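You operate a simulated robot arm through the tools that you are given. There is no shell and no other tool. Be economical: measure what you need, move in short steps, check, and stop when the job is done.

You are at the controls of a simulated robot arm. One attempt, no reset.

## Task
Press the rinse button two times.

The check looks at the end state, three seconds after you hand in, the way a careful person would. Anything else that was tipped, shoved, dropped, spilled or broken makes it a failure.

## Robot
A 6-joint arm with a two-finger parallel gripper, fixed in place. Base frame: the origin is at the foot of the arm, x ahead of it, y to its left, z up. Readings come in mm, rad, newtons and seconds.
With the tool pointing down near the work surface it reaches from about 240 to 640 mm from the base axis. Its first joint turns from -1.152 to 1.152 rad. Payload 2.7 kg.
The tool frame sits at the grasp point between the pads (the TCP): z along the fingers, y along the line on which they close. The tips reach 23 mm beyond it. The gripper opens to 94 mm. The fingers are 38 mm wide and 10 mm thick; the gripper's body (54 by 96 mm) begins 39 mm behind the TCP.
Orientation is that of the tool frame in the base frame, as a unit quaternion [x, y, z, w]. With the fingers straight down and closing along the base's y, the tool's x points along the base's -x, its y along +y and its z along -z.

## Interface
- The arm moves only by the tool jog_arm. Its argument "deltas" is a list that holds one entry, the list of rows, each a list of 6 numbers: the shift along the tool's x, y, z in units of 200 mm (1.0 is 200 mm), then the turn, a rotation vector about the tool's x, y, z in units of 45 degrees (1.0 is 45 degrees). In form: [[[tx, ty, tz, wx, wy, wz], ...]]. A call has 1 to 12 rows; each row is the pose to reach, as a shift and turn from the pose commanded when the call began, along the tool's axes at that moment. "jaw" is the closure in counts, from 0 (fully open) to 255 (shut), set as the call begins (left out, the last holds). A call with a number of a shift or a turn outside -1 to 1 is refused whole. Rows are played at 5 a second. More than 50 mm and 0.15 rad between two rows, or a gripper value outside its range, and nothing of the call is played. Where a pose cannot be reached the arm comes as near as it can. A force on the tool above 40 N (or 10 N above the force at the start of the call, whichever is more), or a blocked arm, ends the call early, and 0.2 s more pass. The fingers move at their own pace (about 45 mm/s each) and stop on an object; they squeeze with about 33 N. The grip force told is the motor's: it shows also when the fingers shut on nothing. Time passes only in rows, and 0.2 s behind the last, so rows that repeat a pose let the fingers close. It gives the time, the measured TCP pose, the force on the tool (base axes), the opening and the grip force at its end, in the units of the frame above (readings bear some noise), and new pictures: "show" is both (left out), scene, wrist or none.
- Cameras (640 x 400 px; columns grow to the right, rows downward): "scene" is fixed at [71.2, -436.8, 1400.7]; the picture's right is [0.78, -0.63, 0.00], its down [-0.43, -0.53, -0.73] and it looks along [0.46, 0.57, -0.68] (base axes); focal length 368 px, centre (320, 200). "wrist" rides on the gripper at [-39, 0, -44] in the tool frame; the picture's right is [0.00, -1.00, 0.00], its down [0.97, 0.00, -0.24] and it looks along [0.24, 0.00, 0.97] (tool axes); focal length 218 px, centre (320, 200).
- probe_pixels(camera, pixels): for up to 12 pixels [column, row] of the newest picture of that camera ("zoom" is the newest enlarged one), the place [x, y, z] in the base frame of the surface seen there, good to about 2 mm, but the place of the scene camera against the robot may be out by one fixed shift of up to 12 mm in any direction. The clock stands still meanwhile.
- enlarge(camera, box): a new picture of the part [left, top, right, bottom] of that camera's present view, enlarged. The clock stands still meanwhile.
- sign_off(): hands the job in; it is judged then, once.

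Work in short steps. Measure before you move; look again where a grasp or a placing could have gone wrong, and mend it. You have 60 turns and 120 pictures in all, those below and enlarged ones among them. Open the gripper and draw the arm clear of the work before you hand the job in, unless the task says otherwise; then end with one line.

The tools are called by a JSON object that holds its "api" and its "payload". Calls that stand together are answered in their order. jog_arm: Moves the arm, as the interface text tells. Its arguments: {"type":"object","properties":{"deltas":{"type":"array","items":{"type":"array","items":{"type":"array","items":{"type":"number"}}}},"jaw":{"type":"number"},"show":{"type":"string","enum":["both","scene","wrist","none"]}},"required":["deltas"]} The other tools are called the same way: probe_pixels (camera, pixels) gives the place of the surface under pixels of a picture; enlarge (camera, box) takes an enlarged picture of a part of a camera's view; sign_off () hands the job in.

At the start:

```text
clock: 0.0
tool_pos: [385.3, -125.1, 961.5]
tcp_rot: [0.0, 1.0, 0.0, 0.0]
contact_force: [-0.1, -0.2, -0.7]
finger_gap: 94.2
gripper_force: 0.1
```

scene: 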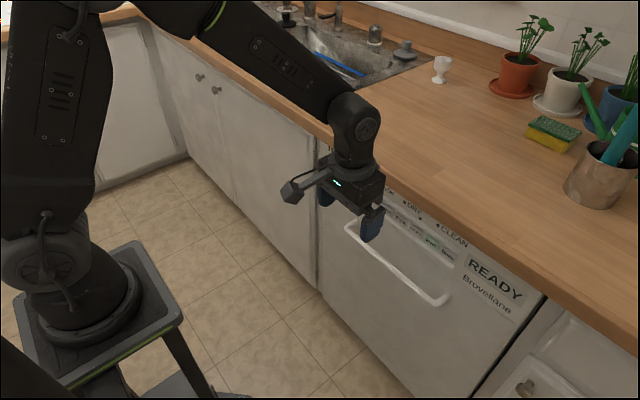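
wrist: 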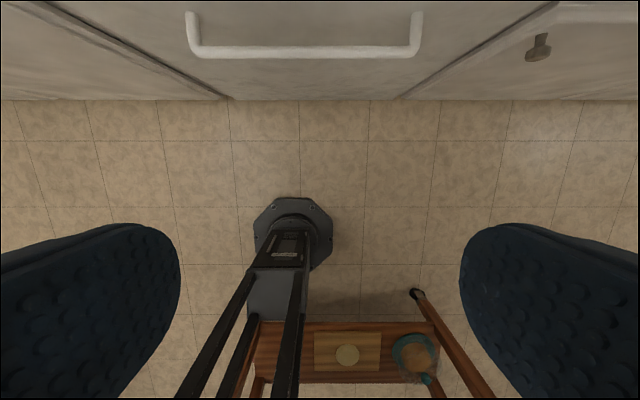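

The dishwasher panel is around (430,240) in the scene picture, with labelled buttons; I enlarge it to find "rinse".

{"api": "enlarge", "payload": {"camera": "scene", "box": [370, 180, 550, 320]}}

```text
2.86 times, centred on (460, 250) of scene
```

zoom: 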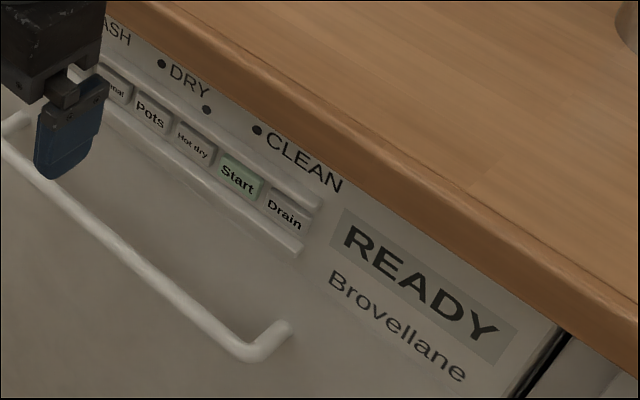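

The arm hides the left part of the button row; I'll probe the visible buttons and panel to get the geometry.

{"api": "probe_pixels", "payload": {"camera": "zoom", "pixels": [[285, 217], [238, 178], [193, 147], [151, 115], [120, 90], [300, 165], [400, 340], [130, 220], [265, 340], [300, 250], [320, 205], [300, 120]]}}

{"api": "jog_arm", "payload": {"deltas": [[[0.2, 0, 0, 0, 0, 0], [0.4, 0, 0, 0, 0, 0], [0.6, 0, 0, 0, 0, 0], [0.6, 0, 0, 0, 0, 0]]]}}

```text
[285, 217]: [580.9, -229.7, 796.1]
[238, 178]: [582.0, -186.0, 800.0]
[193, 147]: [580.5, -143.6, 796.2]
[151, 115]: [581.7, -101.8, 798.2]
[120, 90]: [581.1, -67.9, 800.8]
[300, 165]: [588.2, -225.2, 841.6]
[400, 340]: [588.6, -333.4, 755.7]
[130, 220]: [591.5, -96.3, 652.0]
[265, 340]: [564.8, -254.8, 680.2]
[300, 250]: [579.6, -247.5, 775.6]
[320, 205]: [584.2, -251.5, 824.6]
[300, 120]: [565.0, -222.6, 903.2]
```

```text
clock: 1.0
tool_pos: [265.8, -126.0, 963.9]
tcp_rot: [0.0, 1.0, 0.0, 0.0]
contact_force: [-0.2, 0.8, -0.4]
finger_gap: 94.0
gripper_force: 0.0
```

scene: 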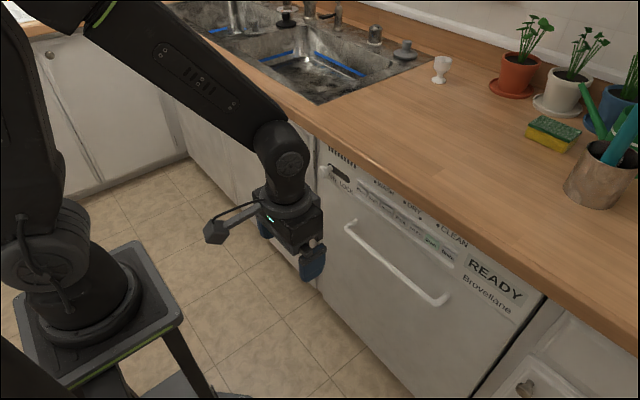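
wrist: 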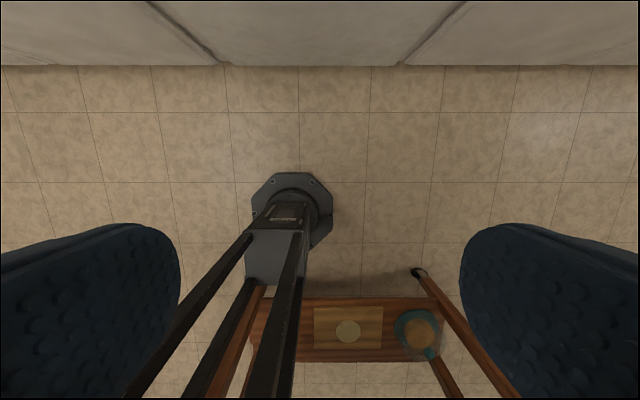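

The full button row is now clear around (360–455, 185–255); I enlarge it.

{"api": "enlarge", "payload": {"camera": "scene", "box": [315, 140, 475, 270]}}

{"api": "enlarge", "payload": {"camera": "scene", "box": [340, 170, 420, 220]}}

```text
3.08 times, centred on (395, 205) of scene
```

zoom: 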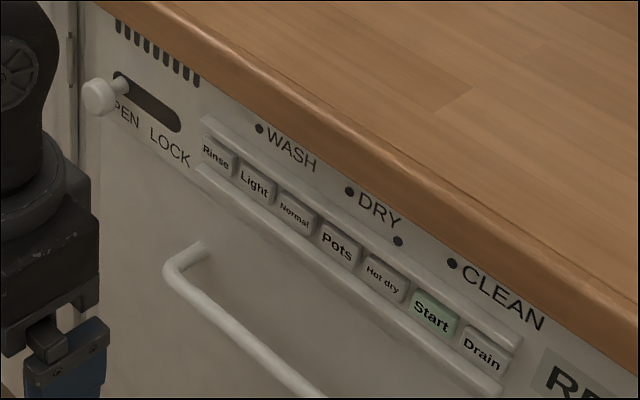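

```text
8.00 times, centred on (380, 195) of scene
```

zoom: 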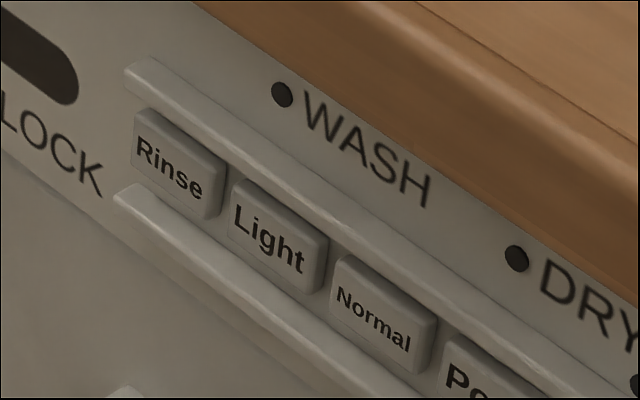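

Rinse is at zoom (170,165), first in the row. I probe its corners, the rails, the handle, and the latch knob nearby.

{"api": "probe_pixels", "payload": {"camera": "zoom", "pixels": [[170, 165], [137, 150], [203, 210], [140, 115], [215, 165], [235, 185], [300, 265], [190, 98], [165, 212], [60, 160], [250, 140], [520, 220]]}}

{"api": "probe_pixels", "payload": {"camera": "scene", "pixels": [[324, 172], [348, 228], [365, 222], [400, 265], [380, 160], [330, 165]]}}

```text
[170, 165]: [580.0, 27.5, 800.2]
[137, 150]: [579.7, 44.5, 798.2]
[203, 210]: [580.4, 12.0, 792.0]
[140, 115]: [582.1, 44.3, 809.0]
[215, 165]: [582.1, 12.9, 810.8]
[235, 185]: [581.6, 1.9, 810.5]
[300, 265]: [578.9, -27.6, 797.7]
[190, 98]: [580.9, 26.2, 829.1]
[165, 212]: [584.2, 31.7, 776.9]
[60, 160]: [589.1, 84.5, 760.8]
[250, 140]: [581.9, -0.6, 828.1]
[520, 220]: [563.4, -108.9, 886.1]
```

```text
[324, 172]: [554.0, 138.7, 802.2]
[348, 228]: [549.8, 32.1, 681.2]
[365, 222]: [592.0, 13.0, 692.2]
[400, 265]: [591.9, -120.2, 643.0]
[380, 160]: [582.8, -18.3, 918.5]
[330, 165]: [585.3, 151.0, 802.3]
```

Rinse is at about (580, 28, 800), 34 mm wide. I'll shut the gripper, move to about x 400, y 28, and pitch the tool forward so the closed tips can push and the wrist camera sees the panel.

{"api": "jog_arm", "payload": {"deltas": [[[-0.13, 0.15, 0, 0, 0, 0], [-0.26, 0.3, 0, 0, 0, 0], [-0.39, 0.45, 0, 0, 0, 0], [-0.52, 0.6, 0, 0, 0, 0], [-0.65, 0.77, 0, 0, 0, 0], [-0.65, 0.77, 0, 0, -0.18, 0], [-0.65, 0.77, 0, 0, -0.36, 0], [-0.65, 0.77, 0, 0, -0.54, 0], [-0.65, 0.77, 0, 0, -0.72, 0], [-0.65, 0.77, 0, 0, -0.9, 0], [-0.65, 0.77, 0, 0, -1.0, 0], [-0.65, 0.77, 0, 0, -1.0, 0]]], "jaw": 255}}

```text
clock: 3.6
tool_pos: [388.4, 78.7, 957.9]
tcp_rot: [0.008, 0.924, -0.003, 0.382]
contact_force: [-0.8, 0.3, 0.5]
finger_gap: 0.0
gripper_force: 33.1
out of reach, approached as far as the arm can: row 9, 10, 11, 12
```

scene: 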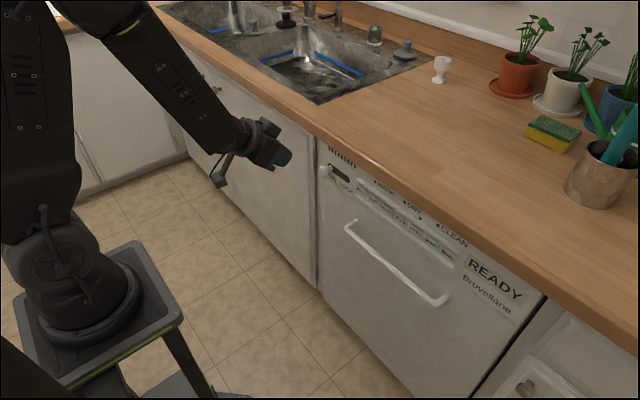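
wrist: 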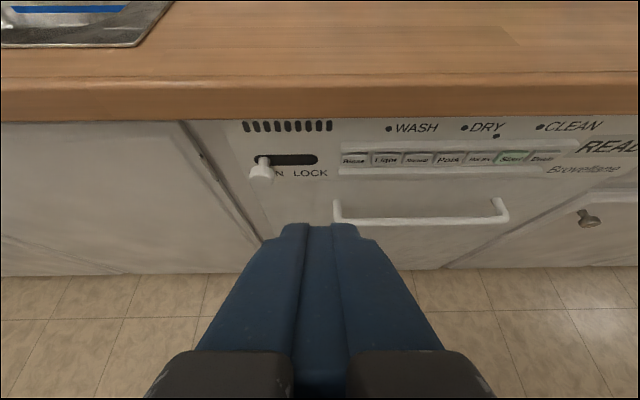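

The pose drifted (y 78.7), since part of it was out of reach, but the wrist camera now sees the panel with Rinse near (353,160). I probe it for robot-accurate places.

{"api": "enlarge", "payload": {"camera": "wrist", "box": [240, 110, 400, 210]}}

{"api": "probe_pixels", "payload": {"camera": "wrist", "pixels": [[353, 160], [386, 160], [510, 158], [400, 147], [400, 173], [260, 170], [345, 215], [400, 110]]}}

```text
4.00 times, centred on (320, 160) of wrist
```

zoom: 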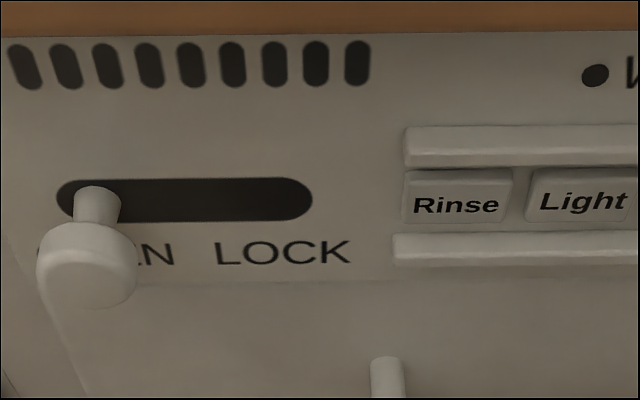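

```text
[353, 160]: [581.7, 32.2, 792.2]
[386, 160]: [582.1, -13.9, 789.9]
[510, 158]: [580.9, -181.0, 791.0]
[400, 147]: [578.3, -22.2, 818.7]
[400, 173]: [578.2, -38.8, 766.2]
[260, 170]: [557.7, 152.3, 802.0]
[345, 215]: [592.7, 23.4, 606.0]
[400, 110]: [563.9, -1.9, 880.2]
```

I refine with the zoomed wrist picture: Rinse face spans (403–513, 170–228), and the rails sit above and below.

{"api": "probe_pixels", "payload": {"camera": "zoom", "pixels": [[456, 205], [406, 205], [509, 205], [456, 176], [456, 220], [530, 205], [456, 135], [456, 160], [456, 240], [456, 260], [85, 270], [456, 32]]}}

{"api": "jog_arm", "payload": {"deltas": [[[0, 0, 0, 0, 0, 0], [0, 0, 0, 0, 0, 0]]], "show": "none"}}

```text
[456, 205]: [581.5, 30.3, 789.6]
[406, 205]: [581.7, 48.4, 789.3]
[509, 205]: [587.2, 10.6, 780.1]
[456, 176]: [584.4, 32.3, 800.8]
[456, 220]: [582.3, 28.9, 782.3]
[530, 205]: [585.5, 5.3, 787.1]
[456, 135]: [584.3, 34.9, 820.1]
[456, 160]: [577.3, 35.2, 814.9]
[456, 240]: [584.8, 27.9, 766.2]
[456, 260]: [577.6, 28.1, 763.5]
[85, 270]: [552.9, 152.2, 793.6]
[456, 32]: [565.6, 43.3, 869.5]
```

```text
clock: 4.2
tool_pos: [389.2, 81.3, 956.7]
tcp_rot: [0.002, 0.924, -0.003, 0.382]
contact_force: [-0.3, 0.7, 0.6]
finger_gap: 0.0
gripper_force: 33.5
```

In robot coordinates Rinse is centred at about (581.5, 30, 790), with rails at z≈765 and 815 about 4 mm prouder. The tool is at 45° pitch; I move to about (480, 30, 800) and pitch to 60° so one rounded tip edge meets the button between the rails.

{"api": "jog_arm", "payload": {"deltas": [[[0.047, -0.051, 0.175, 0, 0, 0], [0.093, -0.102, 0.35, 0, 0, 0], [0.14, -0.153, 0.526, 0, 0, 0], [0.186, -0.204, 0.701, 0, 0, 0], [0.233, -0.255, 0.876, 0, 0, 0], [0.233, -0.255, 0.876, 0, -0.17, 0], [0.233, -0.255, 0.876, 0, -0.333, 0], [0.233, -0.255, 0.876, 0, -0.333, 0]]]}}

```text
clock: 6.0
tool_pos: [496.4, 97.4, 813.4]
tcp_rot: [-0.003, 0.869, -0.042, 0.493]
contact_force: [-0.1, -0.1, -0.2]
finger_gap: 0.2
gripper_force: 33.3
out of reach, approached as far as the arm can: row 1, 2, 3, 4, 5, 6, 7, 8
```

scene: 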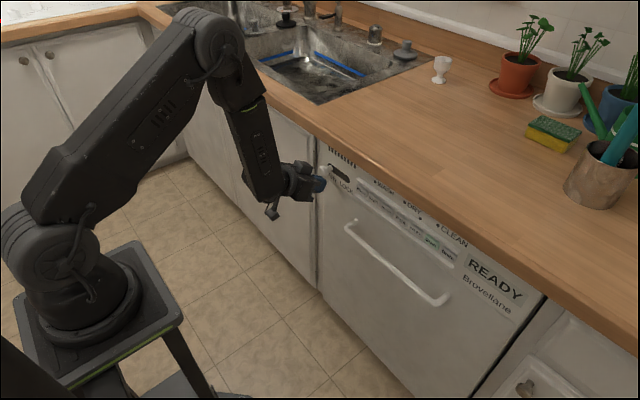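
wrist: 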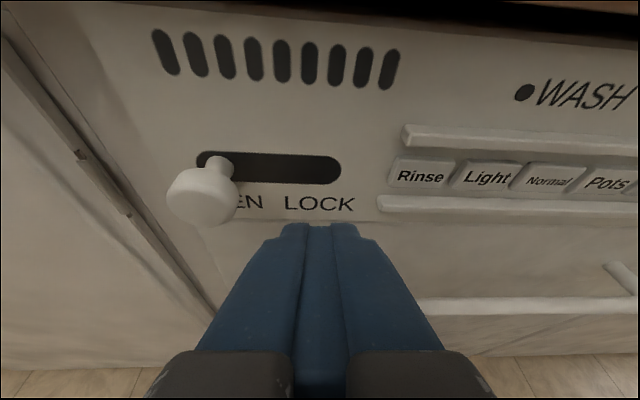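

The arm lags in y (97 instead of 30) with a slight yaw to -y, which looks like a wrist joint limit when the tool points straight along +x. I'll permit a yaw of about -0.2 rad toward -y while moving to y≈32, z≈788, still 70 mm short of the panel.

{"api": "jog_arm", "payload": {"deltas": [[[0, 0, 0, 0.11, 0.005, 0.065], [0, 0, 0, 0.218, 0.01, 0.13], [0.074, -0.158, 0.022, 0.218, 0.01, 0.13], [0.148, -0.316, 0.044, 0.218, 0.01, 0.13], [0.148, -0.316, 0.044, 0.218, 0.01, 0.13]]]}}

```text
clock: 7.2
tool_pos: [492.9, 32.4, 792.7]
tcp_rot: [0.08, 0.864, -0.095, 0.487]
contact_force: [0.0, -0.1, -0.2]
finger_gap: 0.0
gripper_force: 32.8
out of reach, approached as far as the arm can: row 4, 5
```

scene: 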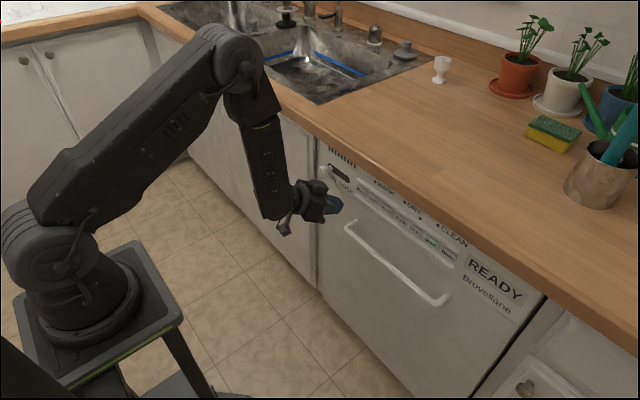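
wrist: 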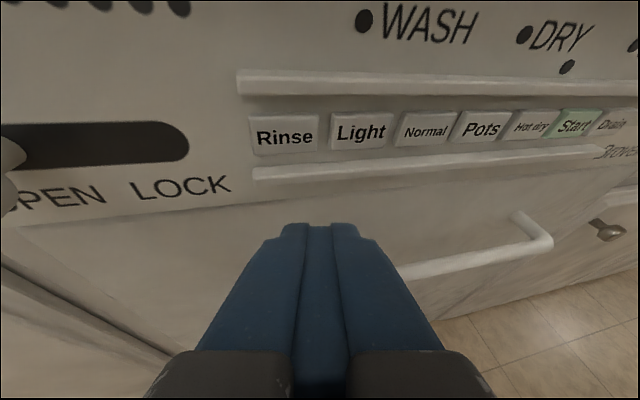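

Reached (493, 32, 793) with 16° yaw, and Rinse is ahead-left at (285,135). I move to about 10 mm short of the panel, TCP (531, 28, 788), with slightly more yaw to stay in reach.

{"api": "jog_arm", "payload": {"deltas": [[[-0.038, 0.013, 0.088, 0.028, 0.002, 0.016], [-0.077, 0.027, 0.175, 0.055, 0.005, 0.032], [-0.077, 0.027, 0.175, 0.055, 0.005, 0.032]]]}}

```text
clock: 8.0
tool_pos: [531.7, 27.1, 788.5]
tcp_rot: [0.105, 0.862, -0.103, 0.486]
contact_force: [0.7, 0.5, 0.0]
finger_gap: 0.0
gripper_force: 32.6
```

scene: 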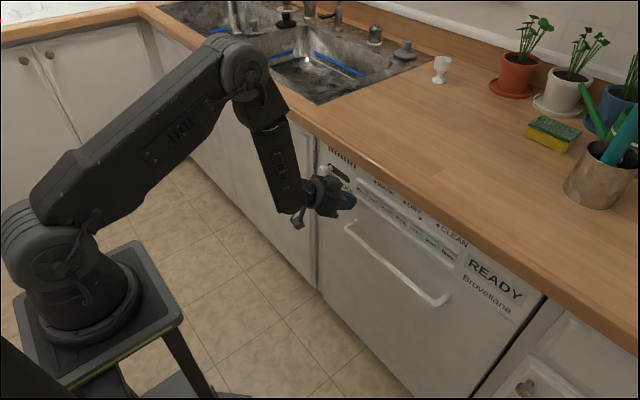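
wrist: 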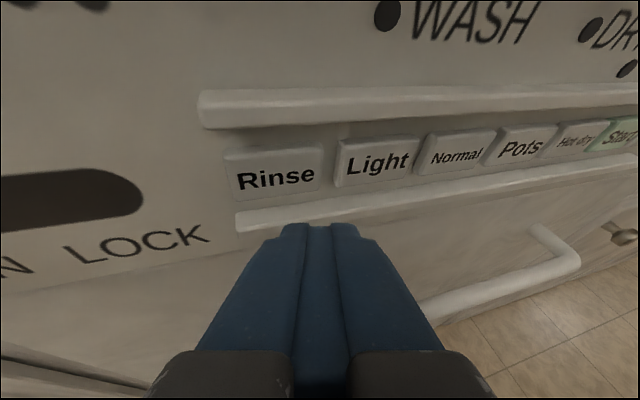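

I check Rinse and the tip positions in the wrist frame before touching.

{"api": "enlarge", "payload": {"camera": "wrist", "box": [200, 80, 440, 260]}}

{"api": "probe_pixels", "payload": {"camera": "wrist", "pixels": [[275, 178], [232, 172], [318, 172], [275, 155], [275, 192], [340, 172], [290, 228], [318, 229], [350, 228], [275, 105], [275, 218], [300, 240]]}}

```text
2.22 times, centred on (320, 170) of wrist
```

zoom: 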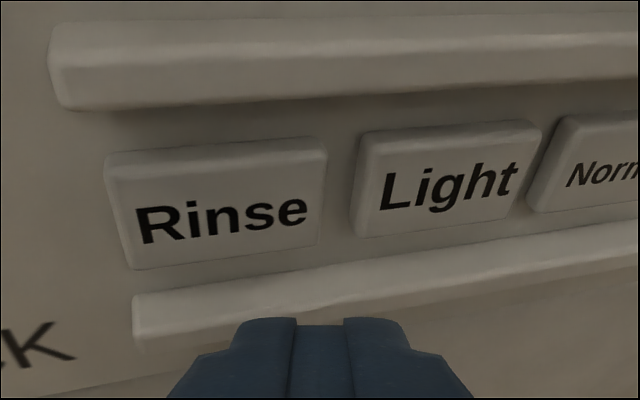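

```text
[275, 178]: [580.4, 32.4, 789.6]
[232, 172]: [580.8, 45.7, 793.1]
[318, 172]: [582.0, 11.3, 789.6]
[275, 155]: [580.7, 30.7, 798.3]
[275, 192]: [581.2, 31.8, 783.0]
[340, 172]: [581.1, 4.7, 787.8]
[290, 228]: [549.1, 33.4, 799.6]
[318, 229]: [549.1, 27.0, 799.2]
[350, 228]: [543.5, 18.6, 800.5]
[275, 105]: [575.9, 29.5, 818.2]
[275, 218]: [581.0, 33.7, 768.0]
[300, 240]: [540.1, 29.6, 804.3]
```

The tip spans y 18.6–33.4 and its upper edge is at z≈799; Rinse spans y 12–46, z 782–800. I lower 4 mm and advance 20 mm along +x in slow steps, watching the force.

{"api": "jog_arm", "payload": {"deltas": [[[0.0172, 0.0015, 0.0102, 0, 0, 0], [-0.0032, 0.0127, 0.0428, 0, 0, 0], [-0.0133, 0.0183, 0.0592, 0, 0, 0], [-0.0235, 0.0239, 0.0755, 0, 0, 0], [-0.0336, 0.0295, 0.0918, 0, 0, 0]]]}}

```text
clock: 9.2
tool_pos: [552.9, 28.5, 784.1]
tcp_rot: [0.105, 0.861, -0.103, 0.486]
contact_force: [0.0, -0.1, 0.1]
finger_gap: 0.0
gripper_force: 32.7
```

scene: 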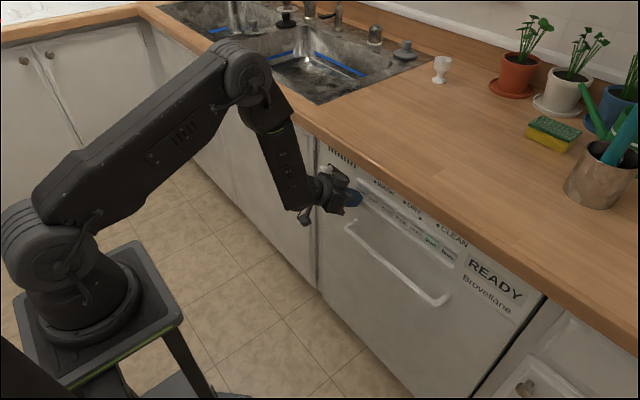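
wrist: 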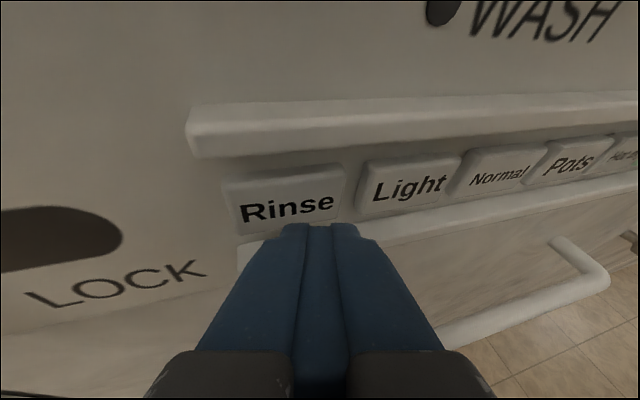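

No contact yet at TCP x 552.9. I raise 2 mm and advance 6 mm more in small rows.

{"api": "jog_arm", "payload": {"deltas": [[[-0.0086, -0.0008, -0.0051, 0, 0, 0], [-0.0137, 0.002, 0.0031, 0, 0, 0], [-0.0188, 0.0048, 0.0112, 0, 0, 0], [-0.0238, 0.0076, 0.0194, 0, 0, 0]]], "show": "wrist"}}

```text
clock: 10.2
tool_pos: [559.0, 28.3, 784.5]
tcp_rot: [0.105, 0.861, -0.103, 0.486]
contact_force: [-4.9, 0.5, -0.3]
finger_gap: 0.0
gripper_force: 32.7
```

wrist: 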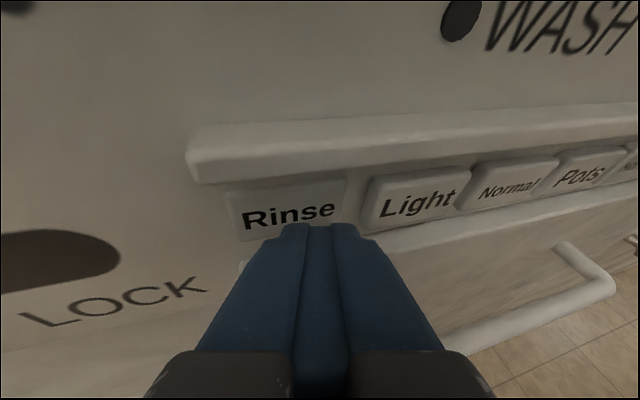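

Force is 4.9 N and Rinse looks sunk relative to Light. I look closely to see whether it has bottomed and whether an indicator changed.

{"api": "enlarge", "payload": {"camera": "wrist", "box": [180, 120, 420, 270]}}

{"api": "enlarge", "payload": {"camera": "scene", "box": [330, 160, 530, 310]}}

{"api": "probe_pixels", "payload": {"camera": "wrist", "pixels": [[240, 200], [250, 220], [330, 190], [370, 205], [400, 205]]}}

```text
2.67 times, centred on (300, 195) of wrist
```

zoom: 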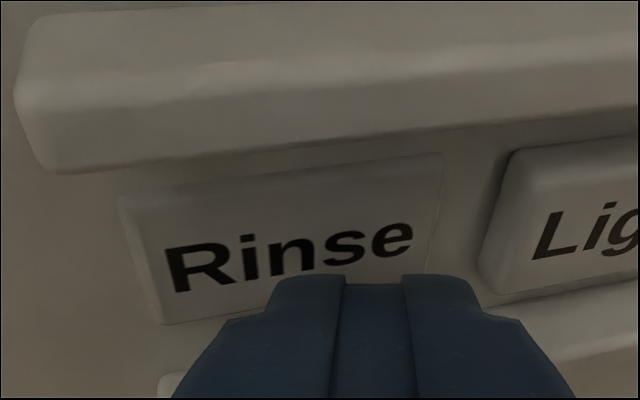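

```text
2.67 times, centred on (430, 235) of scene
```

zoom: 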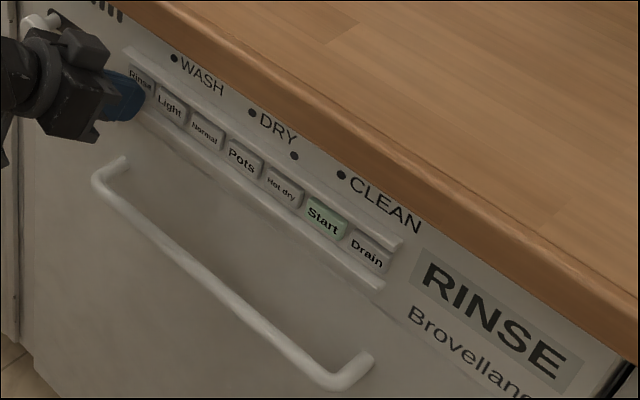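

```text
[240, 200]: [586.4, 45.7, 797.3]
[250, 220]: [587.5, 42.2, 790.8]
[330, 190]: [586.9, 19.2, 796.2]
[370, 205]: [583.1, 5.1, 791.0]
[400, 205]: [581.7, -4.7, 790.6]
```

The display now reads "RINSE", so press one registered (button sunk about 5 mm). I back off 12 mm to release fully.

{"api": "jog_arm", "payload": {"deltas": [[[0.0152, -0.0084, -0.0245, 0, 0, 0], [0.0305, -0.0168, -0.049, 0, 0, 0], [0.0305, -0.0168, -0.049, 0, 0, 0], [0.0305, -0.0168, -0.049, 0, 0, 0]]], "show": "wrist"}}

{"api": "enlarge", "payload": {"camera": "scene", "box": [330, 160, 530, 310]}}

```text
clock: 11.2
tool_pos: [546.7, 29.5, 785.0]
tcp_rot: [0.105, 0.861, -0.102, 0.486]
contact_force: [-0.3, 0.6, -0.9]
finger_gap: 0.0
gripper_force: 32.8
```

wrist: 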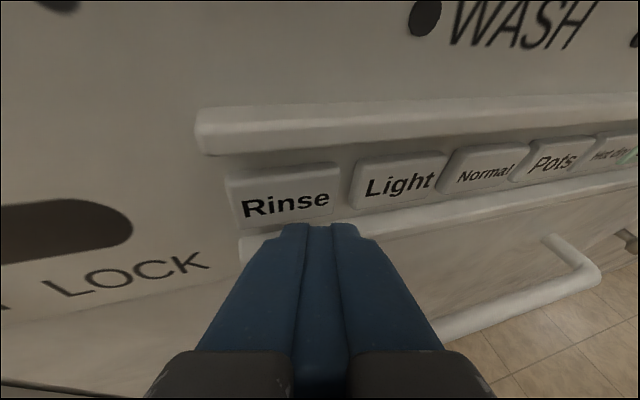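

```text
2.67 times, centred on (430, 235) of scene
```

zoom: 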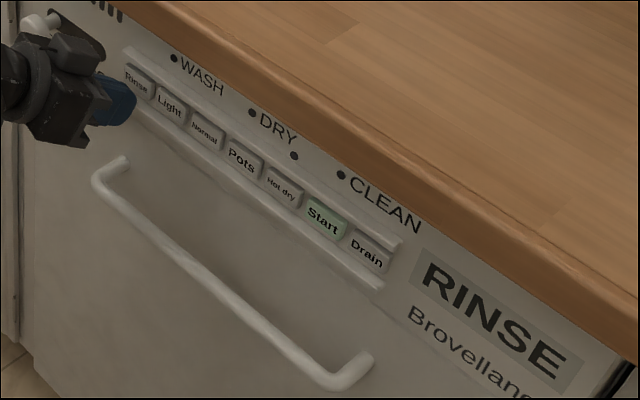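

The button appears to have sprung back; a probe of the Rinse face will confirm it.

{"api": "probe_pixels", "payload": {"camera": "wrist", "pixels": [[245, 195], [320, 190], [370, 185], [285, 190]]}}

```text
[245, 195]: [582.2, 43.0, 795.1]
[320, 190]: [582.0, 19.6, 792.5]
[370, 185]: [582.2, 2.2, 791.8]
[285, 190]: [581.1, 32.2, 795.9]
```

The Rinse face is back at x≈582, so it is released. I press a second time with the same 12 mm stroke in one smooth advance.

{"api": "jog_arm", "payload": {"deltas": [[[-0.0152, 0.0084, 0.0245, 0, 0, 0], [-0.0203, 0.0112, 0.0326, 0, 0, 0], [-0.0254, 0.014, 0.0408, 0, 0, 0], [-0.0305, 0.0168, 0.049, 0, 0, 0]]], "show": "wrist"}}

{"api": "enlarge", "payload": {"camera": "scene", "box": [330, 160, 530, 310]}}

{"api": "probe_pixels", "payload": {"camera": "wrist", "pixels": [[240, 200], [250, 220], [330, 190], [370, 205], [400, 205]]}}

```text
clock: 12.2
tool_pos: [557.5, 28.0, 785.5]
tcp_rot: [0.105, 0.862, -0.103, 0.485]
contact_force: [-4.4, 0.2, 0.4]
finger_gap: 0.0
gripper_force: 32.8
```

wrist: 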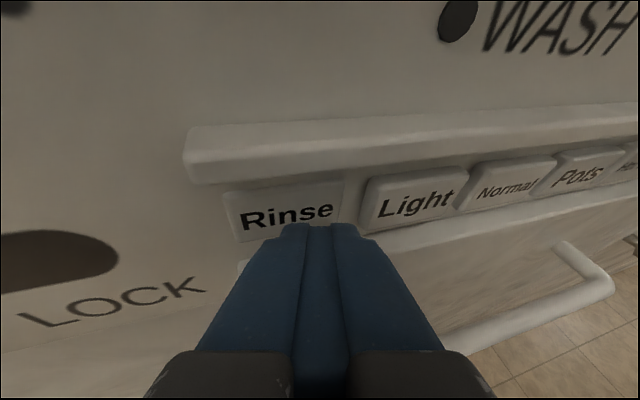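

```text
2.67 times, centred on (430, 235) of scene
```

zoom: 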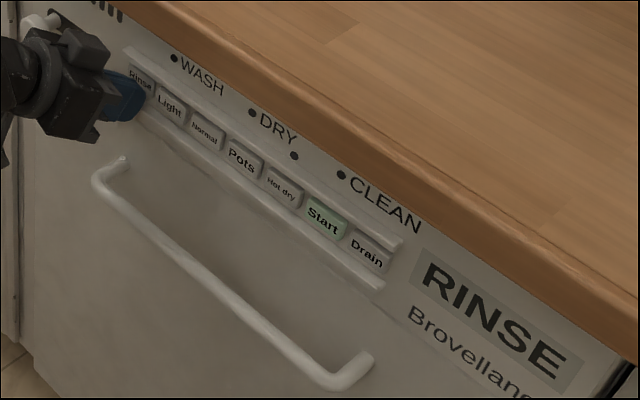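

```text
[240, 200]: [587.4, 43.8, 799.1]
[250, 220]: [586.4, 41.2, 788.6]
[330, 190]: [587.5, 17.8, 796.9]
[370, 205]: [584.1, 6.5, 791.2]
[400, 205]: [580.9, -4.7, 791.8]
```

The face is again about 5 mm in at 4.4 N. The display can't distinguish a second press, so I push 2 mm deeper without releasing to make sure, which cannot count twice, then withdraw.

{"api": "jog_arm", "payload": {"deltas": [[[-0.0025, 0.0014, 0.0041, 0, 0, 0], [-0.0051, 0.0028, 0.0082, 0, 0, 0]]], "show": "none"}}

```text
clock: 12.8
tool_pos: [557.7, 28.2, 785.5]
tcp_rot: [0.106, 0.862, -0.103, 0.485]
contact_force: [-25.6, -2.1, 9.9]
finger_gap: 0.2
gripper_force: 33.0
```

Force rose to 25.6 N without motion, so the button is fully bottomed. I withdraw straight back along -x by 70 mm.

{"api": "jog_arm", "payload": {"deltas": [[[0.0254, -0.014, -0.0408, 0, 0, 0], [0.0762, -0.042, -0.1224, 0, 0, 0], [0.127, -0.07, -0.204, 0, 0, 0], [0.178, -0.098, -0.286, 0, 0, 0], [0.178, -0.098, -0.286, 0, 0, 0]]]}}

{"api": "enlarge", "payload": {"camera": "scene", "box": [330, 160, 530, 310]}}

```text
clock: 14.0
tool_pos: [492.6, 29.0, 786.9]
tcp_rot: [0.102, 0.862, -0.107, 0.485]
contact_force: [-0.1, 1.0, 0.4]
finger_gap: 0.0
gripper_force: 33.3
```

scene: 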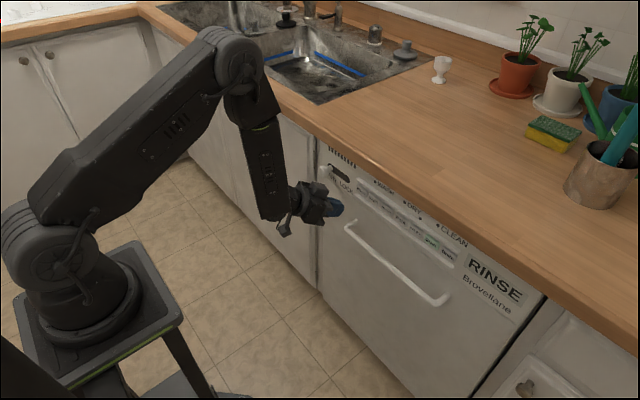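
wrist: 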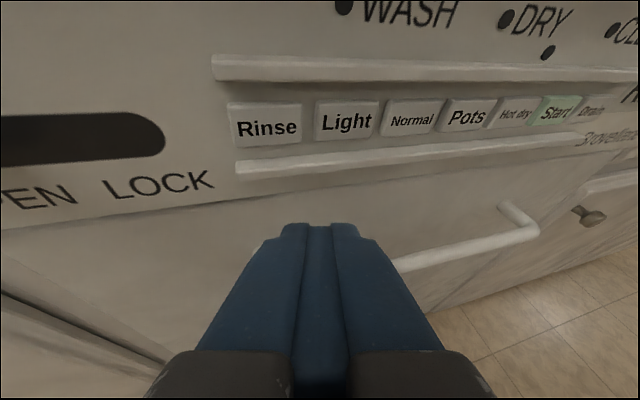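

```text
2.67 times, centred on (430, 235) of scene
```

zoom: 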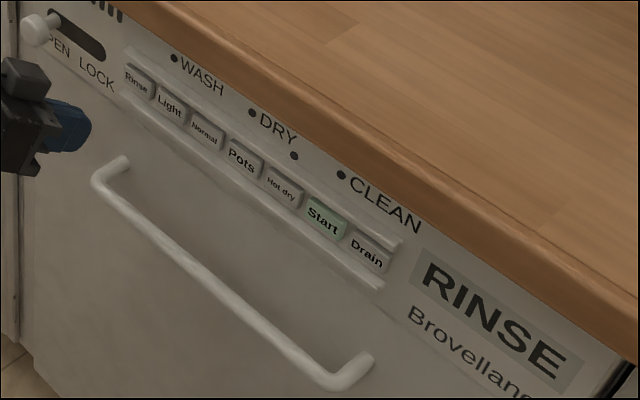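

Rinse is released, the display reads RINSE, and nothing else has moved. I open the gripper and retreat a little more; its path is clear.

{"api": "jog_arm", "payload": {"deltas": [[[0.03, -0.02, -0.1, 0, 0, 0], [0.06, -0.04, -0.2, 0, 0, 0], [0.06, -0.04, -0.2, 0, 0, 0], [0.06, -0.04, -0.2, 0, 0, 0], [0.06, -0.04, -0.2, 0, 0, 0], [0.06, -0.04, -0.2, 0, 0, 0]]], "jaw": 0, "show": "scene"}}

```text
clock: 15.4
tool_pos: [469.5, 36.8, 808.8]
tcp_rot: [0.1, 0.863, -0.113, 0.482]
contact_force: [1.1, 0.0, 0.0]
finger_gap: 94.0
gripper_force: 0.1
out of reach, approached as far as the arm can: row 1, 2, 3, 4, 5, 6
```

scene: 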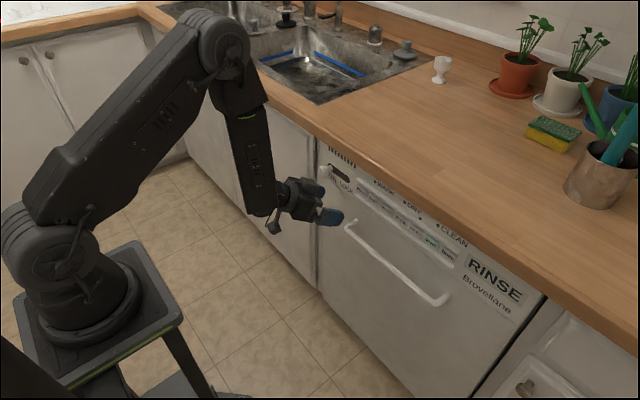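

The gripper is open at x≈470, about 85 mm clear of the panel, and the scene is undisturbed; I hand in.

{"api": "sign_off", "payload": {}}

```text
The job is handed in.
```

I pressed the rinse button twice, letting it spring back fully after each press. The display reads "RINSE", though it looks the same after one press as after two. The arm is clear of the panel with the gripper open, and nothing else was disturbed.
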